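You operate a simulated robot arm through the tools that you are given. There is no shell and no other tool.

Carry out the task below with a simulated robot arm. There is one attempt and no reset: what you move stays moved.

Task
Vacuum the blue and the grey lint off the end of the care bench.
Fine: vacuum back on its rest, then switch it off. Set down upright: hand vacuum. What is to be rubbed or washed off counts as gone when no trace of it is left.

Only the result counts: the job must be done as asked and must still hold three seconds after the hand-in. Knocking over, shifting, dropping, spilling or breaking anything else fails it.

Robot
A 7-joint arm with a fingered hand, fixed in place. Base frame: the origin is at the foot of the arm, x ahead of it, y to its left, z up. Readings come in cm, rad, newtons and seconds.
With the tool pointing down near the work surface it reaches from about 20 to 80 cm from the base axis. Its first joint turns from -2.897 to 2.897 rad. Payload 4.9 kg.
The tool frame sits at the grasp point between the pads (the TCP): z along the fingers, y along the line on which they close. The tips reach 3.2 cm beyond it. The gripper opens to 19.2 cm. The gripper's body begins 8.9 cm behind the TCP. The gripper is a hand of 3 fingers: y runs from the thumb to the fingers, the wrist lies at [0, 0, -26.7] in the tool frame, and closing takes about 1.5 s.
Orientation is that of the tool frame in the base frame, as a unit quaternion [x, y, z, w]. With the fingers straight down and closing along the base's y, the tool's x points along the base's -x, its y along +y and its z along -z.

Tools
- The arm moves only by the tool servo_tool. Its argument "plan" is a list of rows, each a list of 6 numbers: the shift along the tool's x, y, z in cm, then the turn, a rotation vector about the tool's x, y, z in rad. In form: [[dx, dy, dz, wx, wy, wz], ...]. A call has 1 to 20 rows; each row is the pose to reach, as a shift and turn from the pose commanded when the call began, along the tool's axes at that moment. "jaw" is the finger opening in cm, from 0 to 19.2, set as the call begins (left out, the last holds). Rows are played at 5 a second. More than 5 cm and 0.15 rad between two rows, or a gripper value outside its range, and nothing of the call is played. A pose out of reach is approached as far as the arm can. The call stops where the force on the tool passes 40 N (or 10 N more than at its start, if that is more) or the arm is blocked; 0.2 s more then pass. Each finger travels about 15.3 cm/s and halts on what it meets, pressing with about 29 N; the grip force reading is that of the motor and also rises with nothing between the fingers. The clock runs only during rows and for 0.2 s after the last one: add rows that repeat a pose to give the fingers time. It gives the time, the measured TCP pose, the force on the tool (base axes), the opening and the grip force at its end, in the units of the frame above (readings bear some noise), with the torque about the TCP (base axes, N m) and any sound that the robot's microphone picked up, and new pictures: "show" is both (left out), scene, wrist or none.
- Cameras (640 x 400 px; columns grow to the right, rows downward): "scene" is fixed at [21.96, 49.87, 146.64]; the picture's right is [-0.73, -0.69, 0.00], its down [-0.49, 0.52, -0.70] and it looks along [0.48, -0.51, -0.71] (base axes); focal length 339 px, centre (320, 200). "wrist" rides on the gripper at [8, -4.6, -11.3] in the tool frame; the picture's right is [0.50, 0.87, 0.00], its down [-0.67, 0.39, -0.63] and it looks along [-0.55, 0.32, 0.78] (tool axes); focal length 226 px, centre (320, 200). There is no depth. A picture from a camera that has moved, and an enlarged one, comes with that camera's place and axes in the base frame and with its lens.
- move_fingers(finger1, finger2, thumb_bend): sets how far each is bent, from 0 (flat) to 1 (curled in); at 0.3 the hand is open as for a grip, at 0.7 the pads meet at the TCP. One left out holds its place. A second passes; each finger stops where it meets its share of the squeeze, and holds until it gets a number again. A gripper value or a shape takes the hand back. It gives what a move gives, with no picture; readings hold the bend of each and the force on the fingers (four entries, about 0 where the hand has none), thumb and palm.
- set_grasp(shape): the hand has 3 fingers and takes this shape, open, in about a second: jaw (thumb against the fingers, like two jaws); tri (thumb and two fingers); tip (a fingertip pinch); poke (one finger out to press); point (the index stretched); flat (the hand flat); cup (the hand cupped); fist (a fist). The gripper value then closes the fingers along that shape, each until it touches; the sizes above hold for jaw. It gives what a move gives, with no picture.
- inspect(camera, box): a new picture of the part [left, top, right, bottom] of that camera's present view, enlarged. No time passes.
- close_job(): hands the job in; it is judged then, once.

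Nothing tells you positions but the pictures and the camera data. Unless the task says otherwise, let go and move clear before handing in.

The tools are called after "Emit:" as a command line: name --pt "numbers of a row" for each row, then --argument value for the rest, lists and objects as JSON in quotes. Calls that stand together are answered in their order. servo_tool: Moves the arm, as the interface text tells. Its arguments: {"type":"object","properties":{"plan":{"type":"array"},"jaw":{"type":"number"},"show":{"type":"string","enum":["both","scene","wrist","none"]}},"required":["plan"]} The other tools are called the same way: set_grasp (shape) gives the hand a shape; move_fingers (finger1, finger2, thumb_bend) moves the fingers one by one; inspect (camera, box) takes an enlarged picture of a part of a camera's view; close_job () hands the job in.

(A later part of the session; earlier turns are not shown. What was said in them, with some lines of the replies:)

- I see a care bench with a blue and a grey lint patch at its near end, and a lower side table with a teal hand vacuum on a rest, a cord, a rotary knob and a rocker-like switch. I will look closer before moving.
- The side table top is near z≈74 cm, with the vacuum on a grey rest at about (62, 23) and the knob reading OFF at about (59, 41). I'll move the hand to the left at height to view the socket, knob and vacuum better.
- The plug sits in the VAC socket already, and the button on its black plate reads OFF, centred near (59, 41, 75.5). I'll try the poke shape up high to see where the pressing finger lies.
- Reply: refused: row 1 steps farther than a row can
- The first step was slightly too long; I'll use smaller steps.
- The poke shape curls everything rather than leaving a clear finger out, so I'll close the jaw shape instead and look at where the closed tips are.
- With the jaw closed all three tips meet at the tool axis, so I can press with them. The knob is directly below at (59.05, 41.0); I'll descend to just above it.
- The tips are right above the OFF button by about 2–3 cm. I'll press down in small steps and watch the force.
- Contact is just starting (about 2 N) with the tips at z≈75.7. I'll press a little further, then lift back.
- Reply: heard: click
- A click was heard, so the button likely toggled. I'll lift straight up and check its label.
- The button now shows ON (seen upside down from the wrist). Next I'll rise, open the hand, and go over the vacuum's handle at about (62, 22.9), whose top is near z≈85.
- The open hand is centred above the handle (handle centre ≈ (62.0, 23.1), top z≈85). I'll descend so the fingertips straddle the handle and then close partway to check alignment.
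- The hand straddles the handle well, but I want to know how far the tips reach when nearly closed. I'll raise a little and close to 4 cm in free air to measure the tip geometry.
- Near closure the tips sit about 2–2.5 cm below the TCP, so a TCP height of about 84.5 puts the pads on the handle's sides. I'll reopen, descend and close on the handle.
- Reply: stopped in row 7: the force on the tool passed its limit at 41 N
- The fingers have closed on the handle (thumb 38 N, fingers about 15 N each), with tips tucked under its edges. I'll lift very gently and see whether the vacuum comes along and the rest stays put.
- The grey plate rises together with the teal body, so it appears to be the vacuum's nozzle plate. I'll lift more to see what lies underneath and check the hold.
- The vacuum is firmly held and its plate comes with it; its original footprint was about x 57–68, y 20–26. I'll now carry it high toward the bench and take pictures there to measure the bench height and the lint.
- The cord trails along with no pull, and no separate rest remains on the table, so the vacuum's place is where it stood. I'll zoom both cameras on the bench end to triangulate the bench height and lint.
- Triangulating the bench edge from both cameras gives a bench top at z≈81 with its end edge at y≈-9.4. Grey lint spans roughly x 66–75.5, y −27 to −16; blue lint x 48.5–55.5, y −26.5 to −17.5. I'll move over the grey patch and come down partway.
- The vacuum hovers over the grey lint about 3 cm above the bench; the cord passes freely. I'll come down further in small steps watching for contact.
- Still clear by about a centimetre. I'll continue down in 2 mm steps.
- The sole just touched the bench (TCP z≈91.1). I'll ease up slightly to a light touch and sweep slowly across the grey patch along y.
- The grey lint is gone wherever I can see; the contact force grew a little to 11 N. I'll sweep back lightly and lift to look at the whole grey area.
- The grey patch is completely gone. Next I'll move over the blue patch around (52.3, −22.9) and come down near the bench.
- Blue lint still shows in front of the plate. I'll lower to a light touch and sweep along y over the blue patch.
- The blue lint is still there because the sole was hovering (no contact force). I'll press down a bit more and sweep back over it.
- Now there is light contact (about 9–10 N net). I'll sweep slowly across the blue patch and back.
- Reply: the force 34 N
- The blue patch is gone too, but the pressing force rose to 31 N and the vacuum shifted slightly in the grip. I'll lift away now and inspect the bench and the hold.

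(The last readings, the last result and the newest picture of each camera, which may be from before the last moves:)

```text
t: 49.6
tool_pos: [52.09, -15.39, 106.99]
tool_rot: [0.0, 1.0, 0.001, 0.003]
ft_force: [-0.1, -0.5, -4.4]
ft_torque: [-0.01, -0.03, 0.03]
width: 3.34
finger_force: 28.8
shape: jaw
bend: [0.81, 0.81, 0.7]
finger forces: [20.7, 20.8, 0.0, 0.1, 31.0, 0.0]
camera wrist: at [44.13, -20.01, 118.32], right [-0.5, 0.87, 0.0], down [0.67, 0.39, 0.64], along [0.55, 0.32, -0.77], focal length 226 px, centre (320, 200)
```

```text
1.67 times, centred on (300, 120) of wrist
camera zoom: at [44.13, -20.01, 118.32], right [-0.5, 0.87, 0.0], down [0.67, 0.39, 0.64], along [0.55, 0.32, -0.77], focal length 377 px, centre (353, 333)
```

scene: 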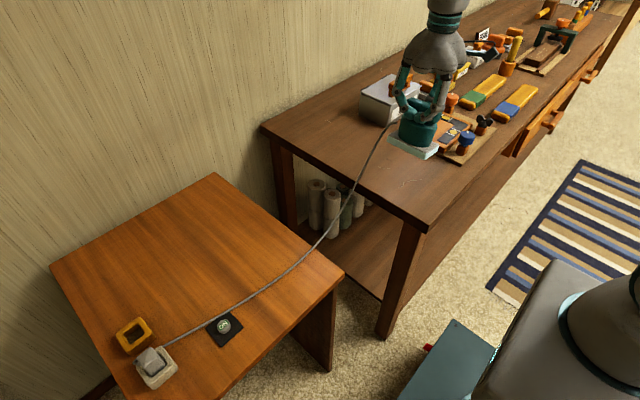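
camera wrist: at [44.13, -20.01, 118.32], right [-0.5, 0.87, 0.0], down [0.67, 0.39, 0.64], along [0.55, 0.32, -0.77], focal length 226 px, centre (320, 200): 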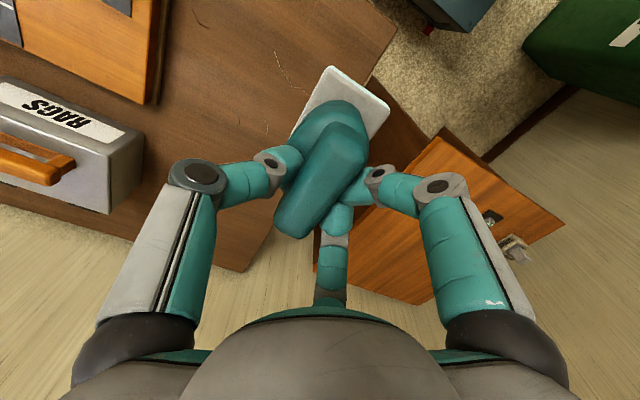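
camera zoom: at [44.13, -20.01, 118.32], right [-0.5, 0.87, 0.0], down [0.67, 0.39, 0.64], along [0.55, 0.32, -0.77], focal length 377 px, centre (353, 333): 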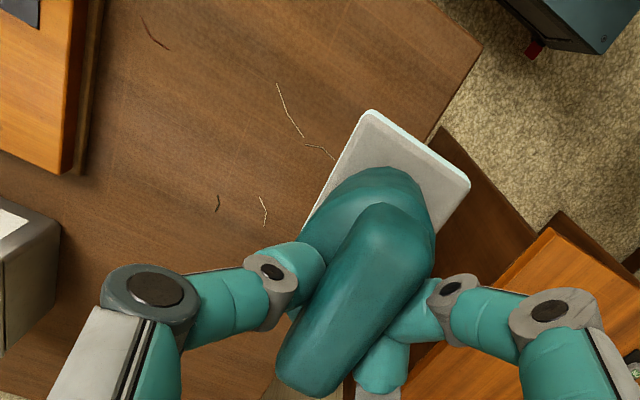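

Both patches look gone; the remaining bits are stray thread decorations that were elsewhere too. I'll carry the vacuum toward the side table at height and zoom in on the bench to verify there is no trace.

Emit:
servo_tool --pt "-1 4 -1 0 0 0" --pt "-2.5 8 -2 0 0 0" --pt "-4 12 -3 0 0 0" --pt "-5.5 16 -3 0 0 0" --pt "-7 20 -3 0 0 0" --pt "-8.5 24 -3 0 0 0" --pt "-9.5 28 -3 0 0 0" --pt "-10 32 -3 0 0 0" --pt "-10 36 -3 0 0 0" --pt "-10 38.4 -3 0 0 0" --pt "-10 38.4 -3 0 0 0"

Emit:
inspect --camera "scene" --box '[330, 130, 400, 180]'

Emit:
inspect --camera "scene" --box '[380, 155, 450, 205]'

Emit:
inspect --camera "scene" --box '[320, 60, 520, 220]'

```text
t: 52.0
tool_pos: [61.99, 22.96, 109.97]
tool_rot: [0.0, 1.0, 0.001, 0.004]
ft_force: [0.4, -0.1, -4.4]
ft_torque: [-0.06, 0.01, -0.02]
width: 3.31
finger_force: 28.8
shape: jaw
bend: [0.81, 0.81, 0.7]
finger forces: [20.7, 20.9, 0.1, 0.0, 30.7, 0.1]
camera wrist: at [54.13, 18.36, 121.43], right [-0.5, 0.87, 0.0], down [0.67, 0.39, 0.64], along [0.55, 0.32, -0.77], focal length 226 px, centre (320, 200)
```

scene: 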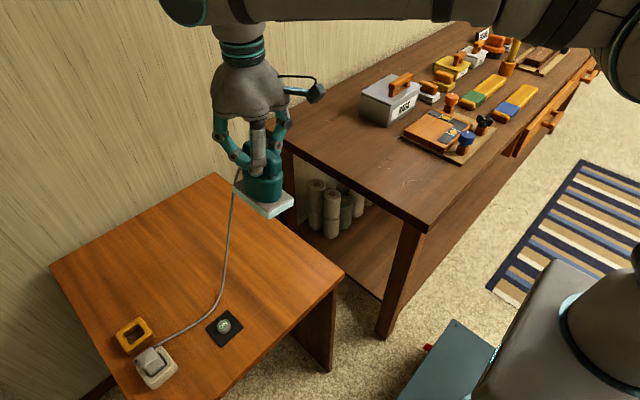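
wrist: 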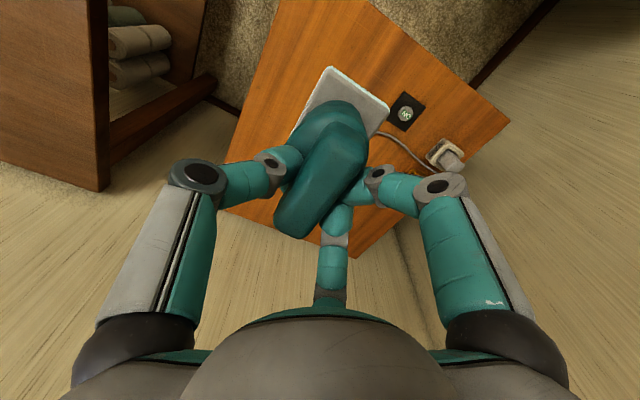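

```text
8.00 times, centred on (365, 155) of scene
camera zoom: at [21.96, 49.87, 146.64], right [-0.73, -0.69, 0.0], down [-0.49, 0.52, -0.7], along [0.48, -0.51, -0.71], focal length 2712 px, centre (-40, 560)
```

zoom: 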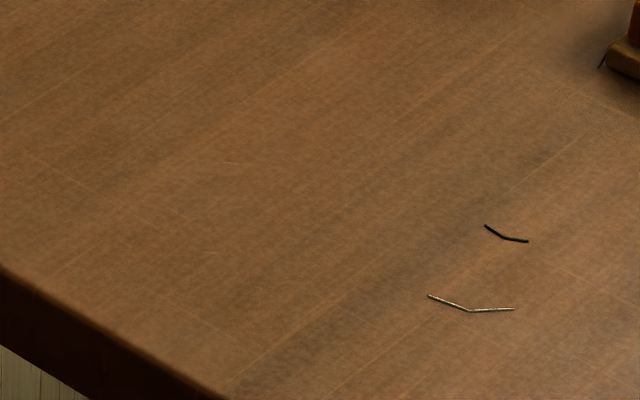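

```text
8.00 times, centred on (415, 180) of scene
camera zoom: at [21.96, 49.87, 146.64], right [-0.73, -0.69, 0.0], down [-0.49, 0.52, -0.7], along [0.48, -0.51, -0.71], focal length 2712 px, centre (-440, 360)
```

zoom: 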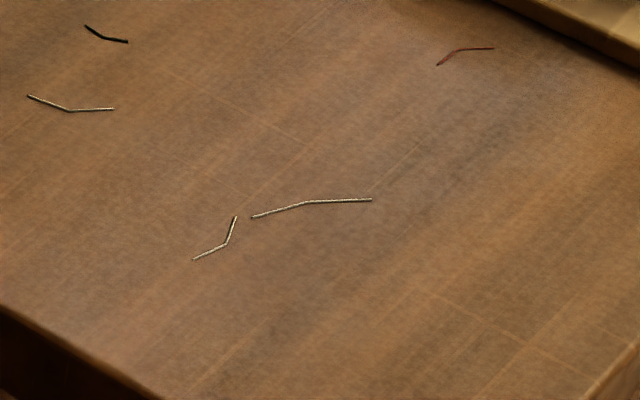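

```text
2.50 times, centred on (420, 140) of scene
camera zoom: at [21.96, 49.87, 146.64], right [-0.73, -0.69, 0.0], down [-0.49, 0.52, -0.7], along [0.48, -0.51, -0.71], focal length 848 px, centre (70, 350)
```

zoom: 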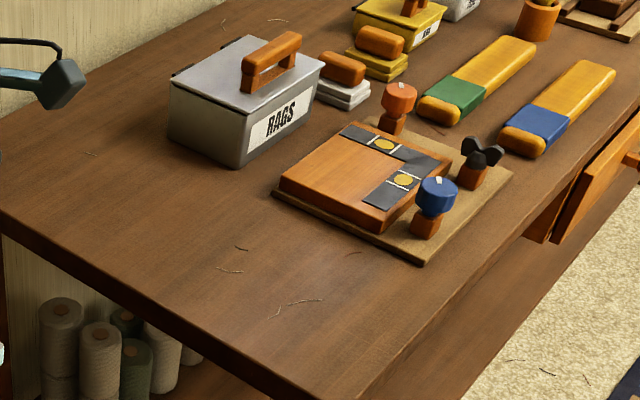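

The bench end is clean with no trace of either patch. Now I'll lower the vacuum toward its original place (plate centre ≈ (62.1, 23.1)), stopping just above the table to compare with the original picture.

Emit:
servo_tool --pt "-0.2 -0.5 4 0 0 0" --pt "-0.2 -0.5 8 0 0 0" --pt "-0.2 -0.5 12 0 0 0" --pt "-0.2 -0.5 16 0 0 0" --pt "-0.2 -0.5 20 0 0 0" --pt "-0.2 -0.5 22.5 0 0 0" --pt "-0.2 -0.5 23.5 0 0 0" --pt "-0.2 -0.5 23.5 0 0 0"

Emit:
inspect --camera "scene" --box '[220, 210, 330, 300]'

Emit:
inspect --camera "wrist" --box '[220, 40, 420, 190]'

```text
t: 53.8
tool_pos: [62.48, 22.42, 86.6]
tool_rot: [0.0, 1.0, 0.001, 0.004]
ft_force: [0.3, -0.9, -4.0]
ft_torque: [-0.05, 0.02, 0.01]
width: 3.36
finger_force: 28.7
shape: jaw
bend: [0.81, 0.81, 0.7]
finger forces: [20.6, 20.8, 0.1, 0.0, 30.9, 0.0]
camera wrist: at [54.52, 17.97, 97.93], right [-0.5, 0.87, 0.0], down [0.67, 0.39, 0.64], along [0.55, 0.32, -0.77], focal length 226 px, centre (320, 200)
```

scene: 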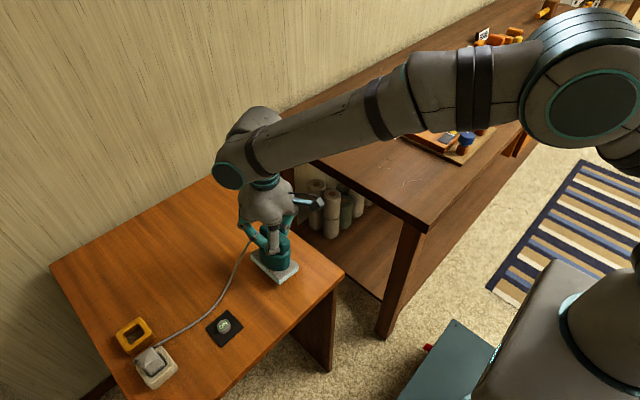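
wrist: 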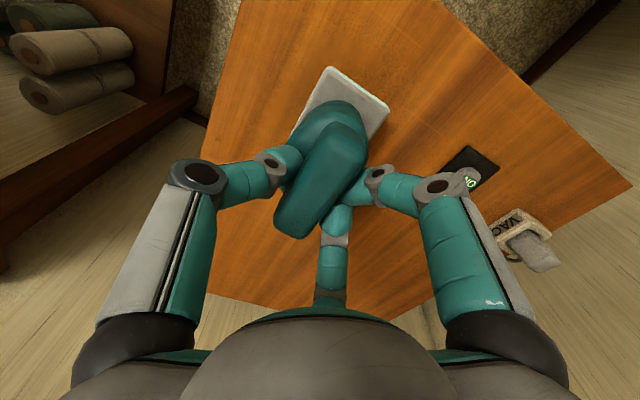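

```text
4.44 times, centred on (275, 255) of scene
camera zoom: at [21.96, 49.87, 146.64], right [-0.73, -0.69, 0.0], down [-0.49, 0.52, -0.7], along [0.48, -0.51, -0.71], focal length 1507 px, centre (520, -44)
```

zoom: 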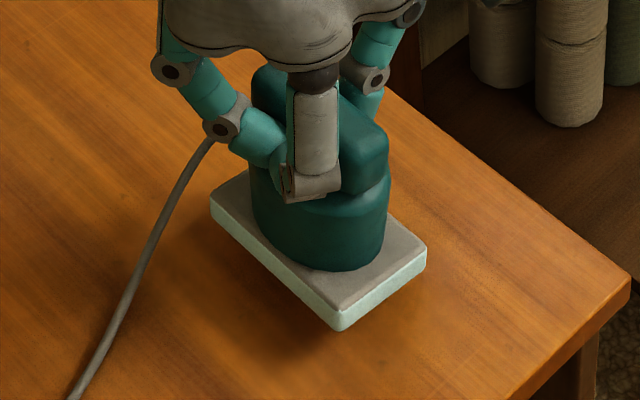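

```text
2.67 times, centred on (320, 115) of wrist
camera zoom: at [54.52, 17.97, 97.93], right [-0.5, 0.87, 0.0], down [0.67, 0.39, 0.64], along [0.55, 0.32, -0.77], focal length 603 px, centre (320, 427)
```

zoom: 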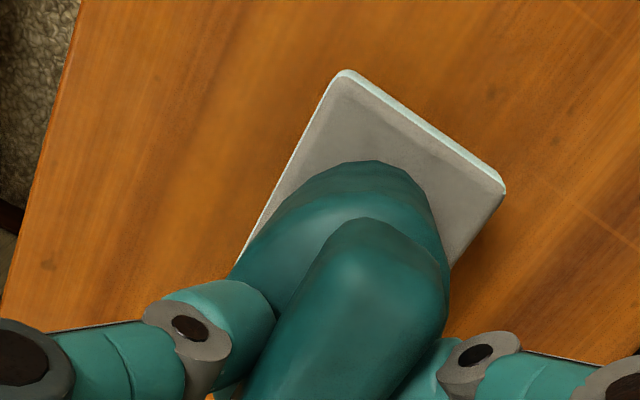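

The plate is about 1.7 cm above the table and within about half a centimetre of its original place. I'll apply a small correction and lower gently to contact.

Emit:
servo_tool --pt "0.38 -0.3 0 0 0 -0.02" --pt "0.38 -0.3 0.5 0 0 -0.02" --pt "0.38 -0.3 1.0 0 0 -0.02" --pt "0.38 -0.3 1.3 0 0 -0.02" --pt "0.38 -0.3 1.3 0 0 -0.02" --show "none"

Emit:
inspect --camera "scene" --box '[220, 210, 330, 300]'

```text
t: 55.0
tool_pos: [61.99, 22.15, 85.19]
tool_rot: [-0.011, 1.0, 0.001, 0.003]
ft_force: [-0.1, 0.4, -3.8]
ft_torque: [0.01, -0.01, 0.04]
width: 3.32
finger_force: 28.9
shape: jaw
bend: [0.81, 0.81, 0.7]
finger forces: [20.6, 20.8, 0.0, 0.1, 30.9, 0.0]
```

```text
4.44 times, centred on (275, 255) of scene
camera zoom: at [21.96, 49.87, 146.64], right [-0.73, -0.69, 0.0], down [-0.49, 0.52, -0.7], along [0.48, -0.51, -0.71], focal length 1507 px, centre (520, -44)
```

zoom: 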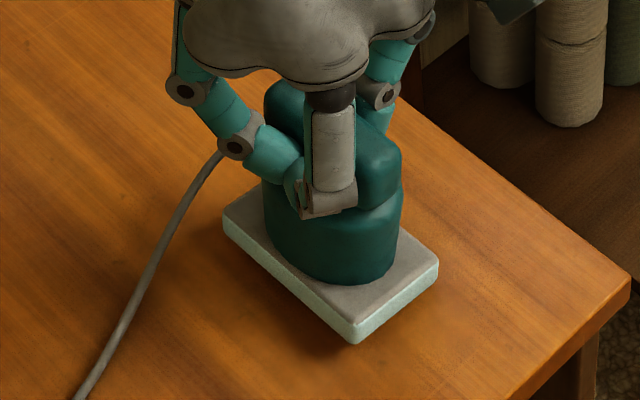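

Alignment now matches the original picture to within a few pixels. I'll lower the last few millimetres to contact.

Emit:
servo_tool --pt "0 0 0.15 0 0 0" --pt "0 0 0.3 0 0 0" --pt "0 0 0.3 0 0 0" --show "none"

Emit:
inspect --camera "scene" --box '[220, 210, 330, 300]'

```text
t: 55.8
tool_pos: [62.02, 22.3, 85.05]
tool_rot: [-0.01, 1.0, 0.002, 0.005]
ft_force: [-3.4, 2.5, 6.9]
ft_torque: [-0.14, 0.11, -0.03]
width: 3.33
finger_force: 28.9
shape: jaw
bend: [0.81, 0.81, 0.7]
finger forces: [22.9, 21.9, 0.0, 0.0, 34.1, 0.0]
```

```text
4.44 times, centred on (275, 255) of scene
camera zoom: at [21.96, 49.87, 146.64], right [-0.73, -0.69, 0.0], down [-0.49, 0.52, -0.7], along [0.48, -0.51, -0.71], focal length 1507 px, centre (520, -44)
```

zoom: 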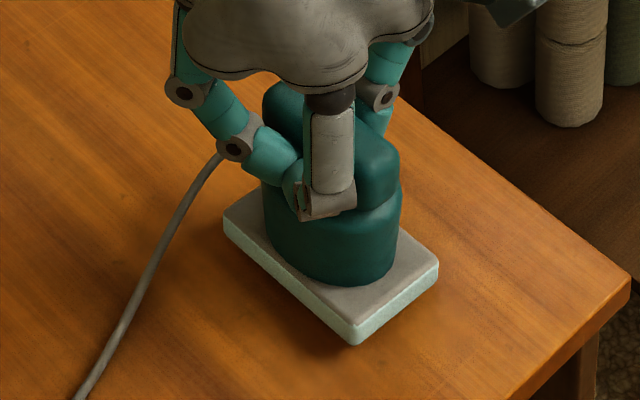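

The −y side of the plate touches first: the vacuum got rolled by roughly 5° in the grip during the last sweep. I'll raise slightly, roll the hand to level the plate (compensating sideways), and check.

Emit:
servo_tool --pt "0 0 -0.5 0 0 0" --pt "0 0.4 -0.7 0.035 0.01 0" --pt "0 0.75 -0.7 0.07 0.02 0" --pt "0 0.75 -0.7 0.07 0.02 0"

Emit:
inspect --camera "scene" --box '[220, 210, 330, 300]'

Emit:
inspect --camera "wrist" --box '[220, 40, 420, 190]'

```text
t: 56.8
tool_pos: [61.92, 22.86, 85.69]
tool_rot: [-0.011, 0.999, -0.034, -0.006]
ft_force: [-0.4, 0.2, -4.3]
ft_torque: [0.02, 0.01, -0.01]
width: 3.3
finger_force: 29.2
shape: jaw
bend: [0.81, 0.81, 0.7]
finger forces: [20.7, 20.9, 0.0, 0.1, 30.9, 0.0]
camera wrist: at [54.41, 19.01, 97.45], right [-0.52, 0.85, -0.05], down [0.67, 0.44, 0.59], along [0.53, 0.27, -0.8], focal length 226 px, centre (320, 200)
```

scene: 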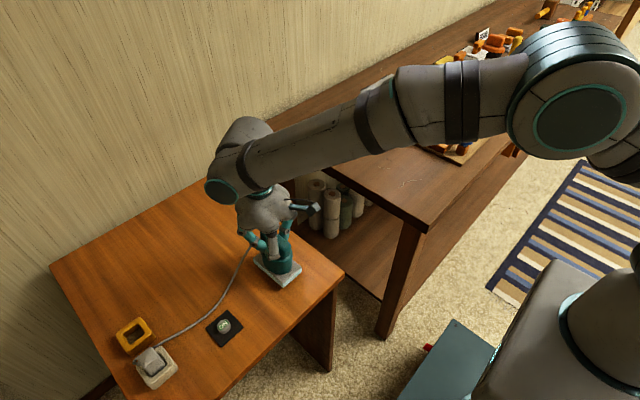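
wrist: 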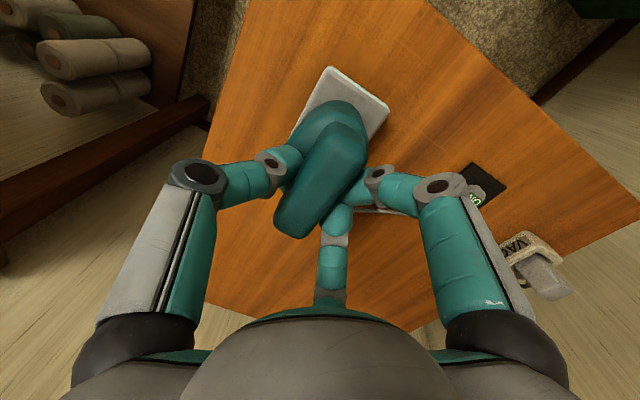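

```text
4.44 times, centred on (275, 255) of scene
camera zoom: at [21.96, 49.87, 146.64], right [-0.73, -0.69, 0.0], down [-0.49, 0.52, -0.7], along [0.48, -0.51, -0.71], focal length 1507 px, centre (520, -44)
```

zoom: 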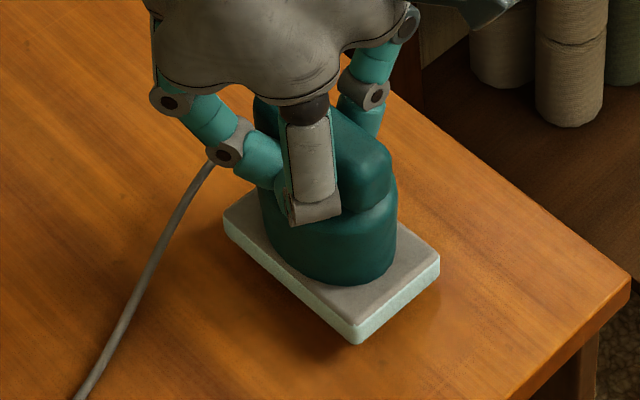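

```text
2.67 times, centred on (320, 115) of wrist
camera zoom: at [54.41, 19.01, 97.45], right [-0.52, 0.85, -0.05], down [0.67, 0.44, 0.59], along [0.53, 0.27, -0.8], focal length 603 px, centre (320, 427)
```

zoom: 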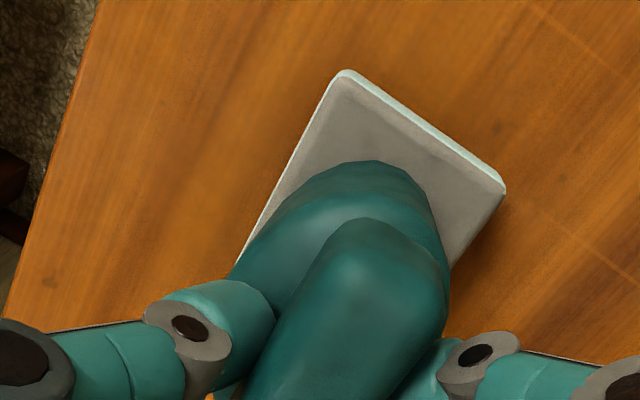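

The plate now looks level and sits uniformly about 0.7 cm above its original position. I'll lower until contact.

Emit:
servo_tool --pt "0 0 0.3 0 0 0" --pt "0 0 0.5 0 0 0" --pt "0 0 0.65 0 0 0" --pt "0 0 0.65 0 0 0" --show "none"

Emit:
inspect --camera "scene" --box '[220, 210, 330, 300]'

```text
t: 57.8
tool_pos: [61.98, 22.79, 85.02]
tool_rot: [-0.011, 0.999, -0.034, -0.005]
ft_force: [-0.6, -0.4, -3.8]
ft_torque: [0.02, -0.01, 0.01]
width: 3.33
finger_force: 29.1
shape: jaw
bend: [0.81, 0.81, 0.7]
finger forces: [20.7, 21.0, 0.0, 0.0, 30.9, 0.0]
```

```text
4.44 times, centred on (275, 255) of scene
camera zoom: at [21.96, 49.87, 146.64], right [-0.73, -0.69, 0.0], down [-0.49, 0.52, -0.7], along [0.48, -0.51, -0.71], focal length 1507 px, centre (520, -44)
```

zoom: 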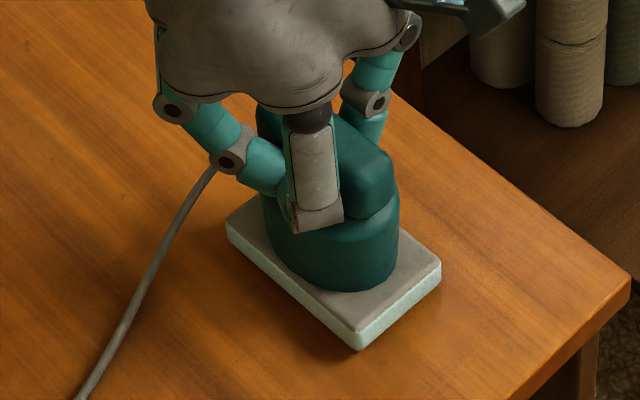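

Emit:
servo_tool --pt "0 0 0.12 0 0 0" --pt "0 0 0.24 0 0 0" --pt "0 0 0.24 0 0 0" --show "none"

Emit:
inspect --camera "scene" --box '[220, 210, 330, 300]'

```text
t: 58.6
tool_pos: [62.03, 22.91, 84.78]
tool_rot: [-0.011, 0.999, -0.033, -0.005]
ft_force: [-0.5, 0.8, 4.9]
ft_torque: [-0.12, -0.01, 0.0]
width: 3.33
finger_force: 29.7
shape: jaw
bend: [0.81, 0.81, 0.7]
finger forces: [21.5, 22.3, 0.0, 0.1, 33.3, 0.1]
```

```text
4.44 times, centred on (275, 255) of scene
camera zoom: at [21.96, 49.87, 146.64], right [-0.73, -0.69, 0.0], down [-0.49, 0.52, -0.7], along [0.48, -0.51, -0.71], focal length 1507 px, centre (520, -44)
```

zoom: 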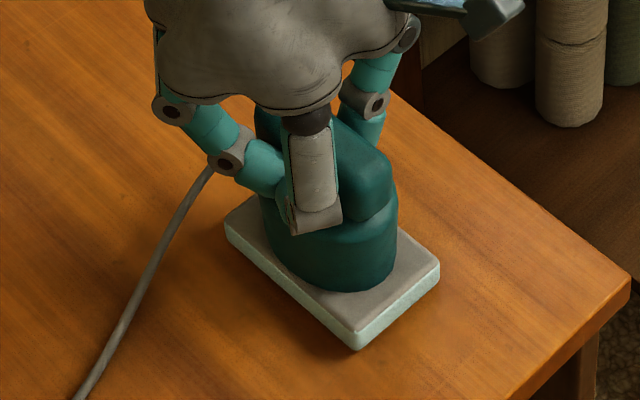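

The plate is on the table again with light contact and matches its original outline. I'll ease the pressure and open the hand fully.

Emit:
servo_tool --pt "0 0 -0.1 0 0 0" --pt "0 0 -0.1 0 0 0" --show "none"

Emit:
servo_tool --pt "0 0 0 0 0 0" --pt "0 0 0 0 0 0" --pt "0 0 0 0 0 0" --pt "0 0 0 0 0 0" --pt "0 0 0 0 0 0" --jaw 19.2

Emit:
inspect --camera "scene" --box '[220, 210, 330, 300]'

```text
t: 59.2
tool_pos: [61.9, 22.87, 84.97]
tool_rot: [-0.01, 0.999, -0.034, -0.005]
ft_force: [0.8, 1.3, 2.0]
ft_torque: [-0.03, -0.04, 0.0]
width: 3.33
finger_force: 29.5
shape: jaw
bend: [0.81, 0.81, 0.7]
finger forces: [21.5, 22.4, 0.0, 0.0, 31.4, 0.0]
```

```text
t: 60.4
tool_pos: [61.94, 22.83, 84.93]
tool_rot: [-0.011, 0.999, -0.034, -0.006]
ft_force: [0.3, 0.0, -0.1]
ft_torque: [0.03, 0.01, 0.01]
width: 19.18
finger_force: 0.0
shape: jaw
bend: [0.3, 0.3, 0.3]
finger forces: [0.0, 0.0, 0.1, 0.1, 0.0, 0.0]
camera wrist: at [54.4, 18.96, 96.71], right [-0.52, 0.85, -0.05], down [0.67, 0.44, 0.6], along [0.53, 0.27, -0.8], focal length 226 px, centre (320, 200)
```

scene: 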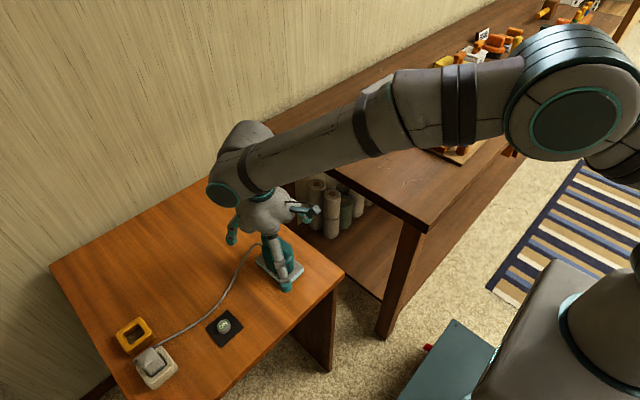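
wrist: 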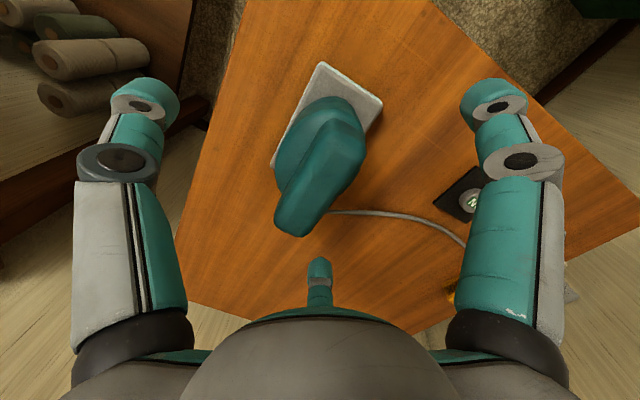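

```text
4.44 times, centred on (275, 255) of scene
camera zoom: at [21.96, 49.87, 146.64], right [-0.73, -0.69, 0.0], down [-0.49, 0.52, -0.7], along [0.48, -0.51, -0.71], focal length 1507 px, centre (520, -44)
```

zoom: 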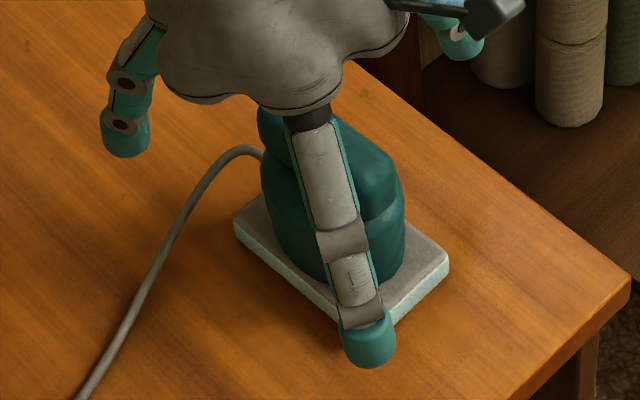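

The vacuum stands upright and flat within about half a centimetre of its original place, and the hand is clear of it. I'll rise straight up, level the hand again and check the vacuum.

Emit:
servo_tool --pt "0 0 -2 0 0 0" --pt "0 0 -5 0 0 0" --pt "0 0 -9 -0.02 0 0" --pt "0 0 -13 -0.05 -0.01 0.01" --pt "0 0 -16 -0.07 -0.02 0.02" --pt "0 0 -16 -0.07 -0.02 0.02"

Emit:
inspect --camera "scene" --box '[220, 210, 330, 300]'

Emit:
inspect --camera "wrist" --box '[240, 40, 400, 160]'

```text
t: 61.8
tool_pos: [62.14, 23.98, 100.98]
tool_rot: [-0.001, 1.0, 0.0, 0.005]
ft_force: [-0.4, 0.2, 0.8]
ft_torque: [-0.01, 0.02, -0.02]
width: 19.18
finger_force: 0.2
shape: jaw
bend: [0.3, 0.3, 0.3]
finger forces: [0.0, 0.0, 0.1, 0.1, 0.0, 0.0]
camera wrist: at [54.23, 19.43, 112.3], right [-0.5, 0.87, 0.0], down [0.67, 0.39, 0.64], along [0.55, 0.32, -0.77], focal length 226 px, centre (320, 200)
```

scene: 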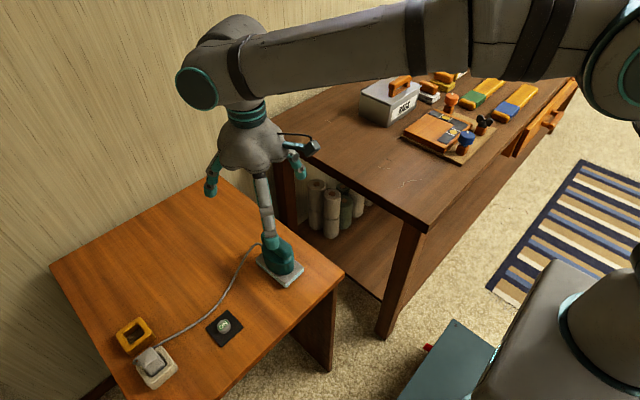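
wrist: 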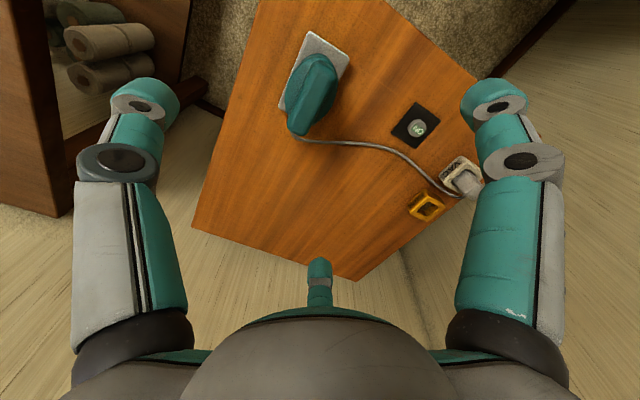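

```text
4.44 times, centred on (275, 255) of scene
camera zoom: at [21.96, 49.87, 146.64], right [-0.73, -0.69, 0.0], down [-0.49, 0.52, -0.7], along [0.48, -0.51, -0.71], focal length 1507 px, centre (520, -44)
```

zoom: 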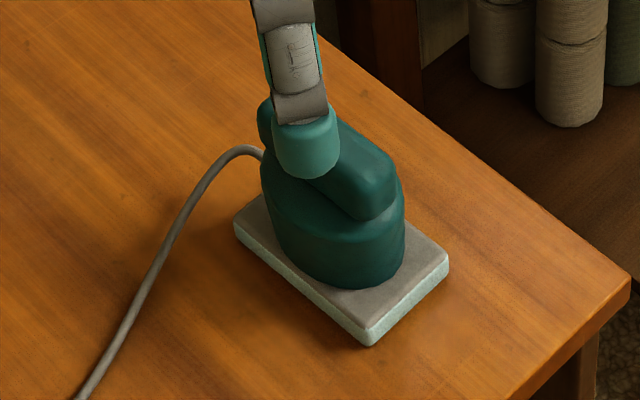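

```text
3.33 times, centred on (320, 100) of wrist
camera zoom: at [54.23, 19.43, 112.3], right [-0.5, 0.87, 0.0], down [0.67, 0.39, 0.64], along [0.55, 0.32, -0.77], focal length 754 px, centre (320, 533)
```

zoom: 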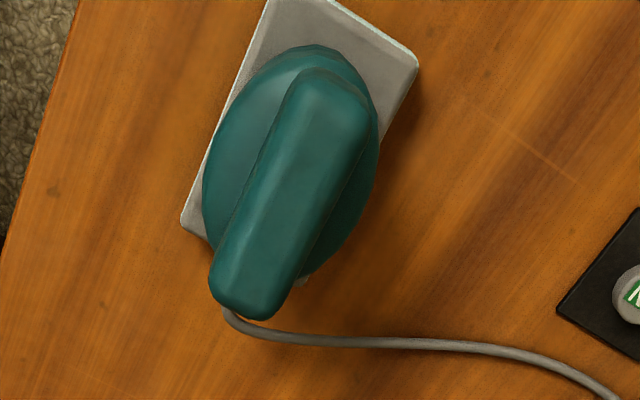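

The vacuum stands upright, flat and within about 0.8 cm of its starting place. Now I'll close the fingers and move over the button at (59.1, 41.05) to switch it off.

Emit:
servo_tool --pt "0.5 3.5 0 0 0 0" --pt "1 7 0 0 0 0" --pt "1.6 10.5 0 0 0 0" --pt "2.3 14 0 0 0 0" --pt "2.9 17.05 0 0 0 0" --pt "2.9 17.05 4 0 0 0" --pt "2.9 17.05 8 0 0 0" --pt "2.9 17.05 8 0 0 0" --pt "2.9 17.05 8 0 0 0" --jaw 0

```text
t: 63.8
tool_pos: [59.22, 40.98, 92.87]
tool_rot: [-0.001, 1.0, 0.001, 0.005]
ft_force: [-1.0, 0.0, -0.4]
ft_torque: [0.01, 0.02, -0.02]
width: 0.0
finger_force: 29.2
shape: jaw
bend: [0.7, 0.7, 0.7]
finger forces: [0.1, 0.0, 0.1, 0.1, 0.0, 0.1]
camera wrist: at [51.4, 36.44, 104.22], right [-0.5, 0.87, 0.0], down [0.67, 0.39, 0.64], along [0.55, 0.32, -0.77], focal length 226 px, centre (320, 200)
```

scene: 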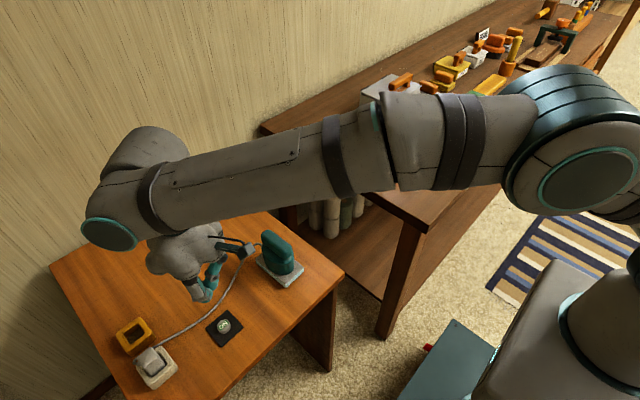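
wrist: 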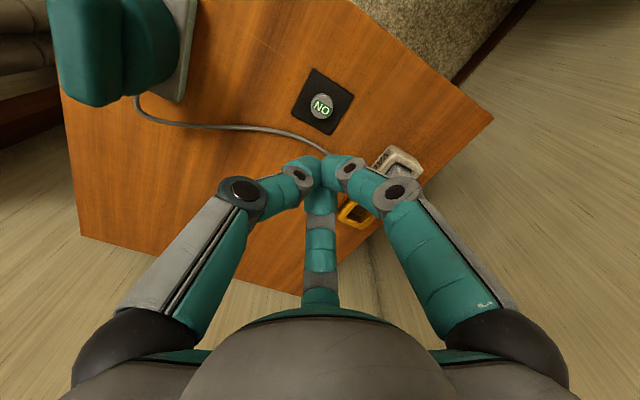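

The closed tips are aligned over the ON button, same as before. I'll descend to just above it and then press gently.

Emit:
servo_tool --pt "0 0 4 0 0 0" --pt "0 0 8 0 0 0" --pt "0 0 11.5 0 0 0" --pt "0 0 13 0 0 0" --pt "0 0 13.6 0 0 0" --pt "0 0 13.6 0 0 0" --show "none"

Emit:
servo_tool --pt "0 0 0.25 0 0 0" --pt "0 0 0.45 0 0 0" --pt "0 0 0.45 0 0 0" --show "none"

```text
t: 65.2
tool_pos: [59.5, 41.08, 79.17]
tool_rot: [-0.001, 1.0, 0.001, 0.004]
ft_force: [-0.4, -0.1, -0.3]
ft_torque: [0.02, -0.01, 0.02]
width: 0.0
finger_force: 28.6
shape: jaw
bend: [0.7, 0.7, 0.7]
finger forces: [0.0, 0.0, 0.0, 0.0, 0.1, 0.1]
```

```text
t: 66.0
tool_pos: [59.68, 41.1, 78.82]
tool_rot: [-0.001, 1.0, 0.001, 0.004]
ft_force: [-0.5, 0.8, 2.2]
ft_torque: [0.01, 0.0, -0.02]
width: 0.0
finger_force: 29.2
shape: jaw
bend: [0.7, 0.7, 0.7]
finger forces: [0.0, 0.1, 0.0, 0.1, 0.1, 0.1]
heard: click
```

A click was heard. I'll lift straight up and check the label.

Emit:
servo_tool --pt "0 0 -1 0 0 0" --pt "0 0 -4 0 0 0" --pt "0 0 -8 0 0 0" --pt "0 0 -12 0 0 0" --pt "0 0 -16 0 0 0" --pt "0 0 -16 0 0 0"

Emit:
inspect --camera "wrist" --box '[260, 50, 380, 160]'

Emit:
inspect --camera "scene" --box '[180, 210, 330, 350]'

```text
t: 67.4
tool_pos: [59.33, 41.04, 94.93]
tool_rot: [0.0, 1.0, 0.001, 0.003]
ft_force: [0.8, -0.8, -0.1]
ft_torque: [0.0, 0.0, -0.01]
width: 0.01
finger_force: 28.3
shape: jaw
bend: [0.7, 0.7, 0.7]
finger forces: [0.0, 0.1, 0.1, 0.0, 0.1, 0.1]
camera wrist: at [51.44, 36.45, 106.22], right [-0.5, 0.87, 0.0], down [0.67, 0.39, 0.64], along [0.55, 0.32, -0.77], focal length 226 px, centre (320, 200)
```

scene: 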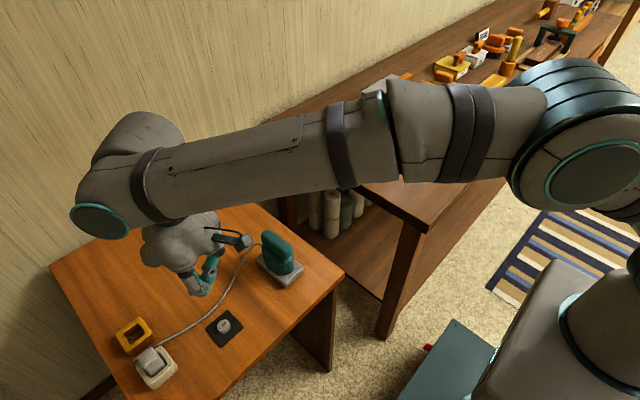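
wrist: 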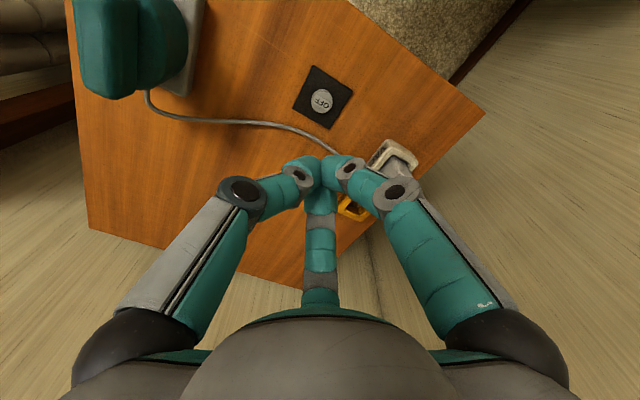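

```text
3.64 times, centred on (320, 105) of wrist
camera zoom: at [51.44, 36.45, 106.22], right [-0.5, 0.87, 0.0], down [0.67, 0.39, 0.64], along [0.55, 0.32, -0.77], focal length 822 px, centre (320, 546)
```

zoom: 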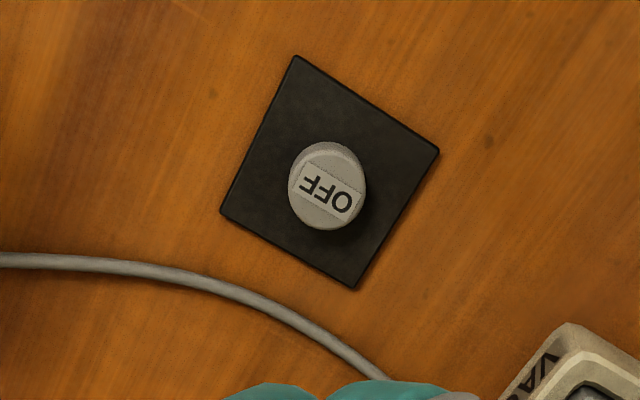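

```text
2.86 times, centred on (255, 280) of scene
camera zoom: at [21.96, 49.87, 146.64], right [-0.73, -0.69, 0.0], down [-0.49, 0.52, -0.7], along [0.48, -0.51, -0.71], focal length 969 px, centre (506, -29)
```

zoom: 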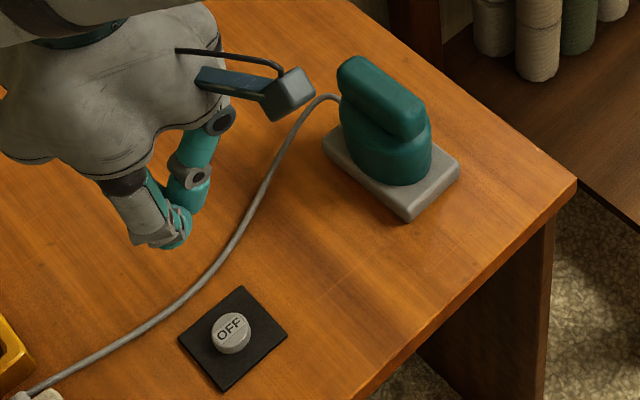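

The button reads OFF, and the vacuum stands upright on its spot. I'll move the hand up and clear and take a last look at the bench.

Emit:
servo_tool --pt "0 0 -4 0 0 0" --pt "0 0 -8 0 0 0" --pt "0 0 -12 0 0 0" --pt "0 0 -16 0 0 0" --pt "1.5 -4 -16 0 0 0" --pt "3 -8 -16 0 0 0" --pt "4.5 -12 -16 0 0 0" --pt "5.5 -16 -16 0 0 0" --pt "5.5 -20 -16 0 0 0" --pt "5.5 -20 -16 0 0 0" --jaw 19.2

Emit:
inspect --camera "scene" --box '[320, 60, 520, 220]'

Emit:
inspect --camera "scene" --box '[50, 180, 350, 400]'

```text
t: 69.6
tool_pos: [53.75, 20.96, 110.83]
tool_rot: [-0.001, 1.0, 0.001, 0.004]
ft_force: [0.4, -1.2, 0.2]
ft_torque: [-0.04, 0.0, 0.03]
width: 19.18
finger_force: 0.2
shape: jaw
bend: [0.3, 0.3, 0.3]
finger forces: [0.1, 0.0, 0.1, 0.0, 0.0, 0.0]
camera wrist: at [45.8, 16.44, 122.12], right [-0.5, 0.87, 0.0], down [0.67, 0.39, 0.64], along [0.55, 0.32, -0.77], focal length 226 px, centre (320, 200)
```

scene: 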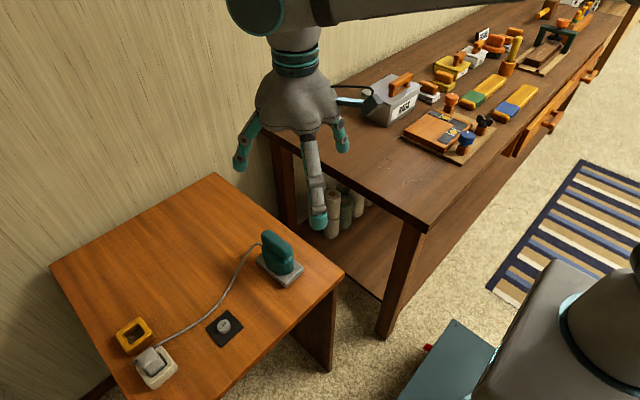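
wrist: 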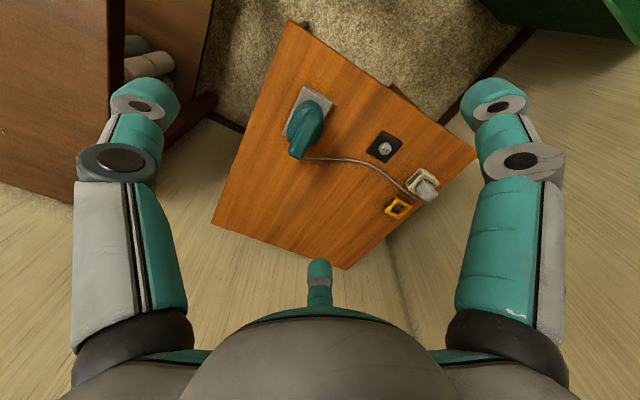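

```text
2.50 times, centred on (420, 140) of scene
camera zoom: at [21.96, 49.87, 146.64], right [-0.73, -0.69, 0.0], down [-0.49, 0.52, -0.7], along [0.48, -0.51, -0.71], focal length 848 px, centre (70, 350)
```

zoom: 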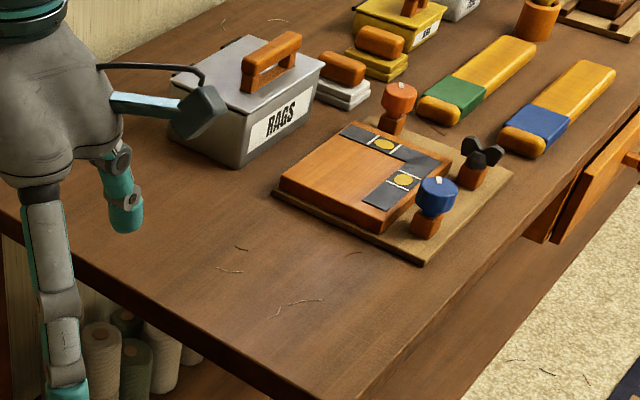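

```text
1.82 times, centred on (200, 290) of scene
camera zoom: at [21.96, 49.87, 146.64], right [-0.73, -0.69, 0.0], down [-0.49, 0.52, -0.7], along [0.48, -0.51, -0.71], focal length 616 px, centre (538, 36)
```

zoom: 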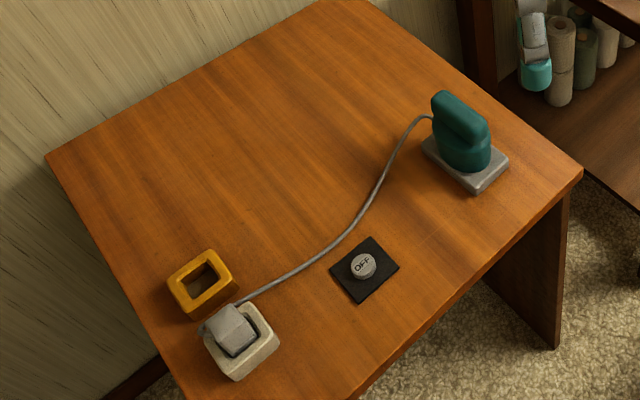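

The bench end shows no grey or blue lint. The vacuum stands upright within about 1 cm of its original spot, the button reads OFF, and nothing else has moved. The hand is clear, so I'm handing the job in.

Emit:
close_job

```text
The job is handed in.
```

The blue and the grey lint are vacuumed off the end of the care bench. Zoomed pictures of both spots show no trace left.

- **Vacuum:** it stands upright on the side table, within about 1 cm of where it started. No separate rest was visible on the table, so I took the spot where it had stood as its rest.
- **Switch:** I turned it off after setting the vacuum down. The button clicked and reads OFF.
- **Everything else:** nothing else looks moved in the final pictures. A few loose thread bits are still on the bench; I took them as part of the scene, not the lint.

The job is handed in; I have not seen the verdict.
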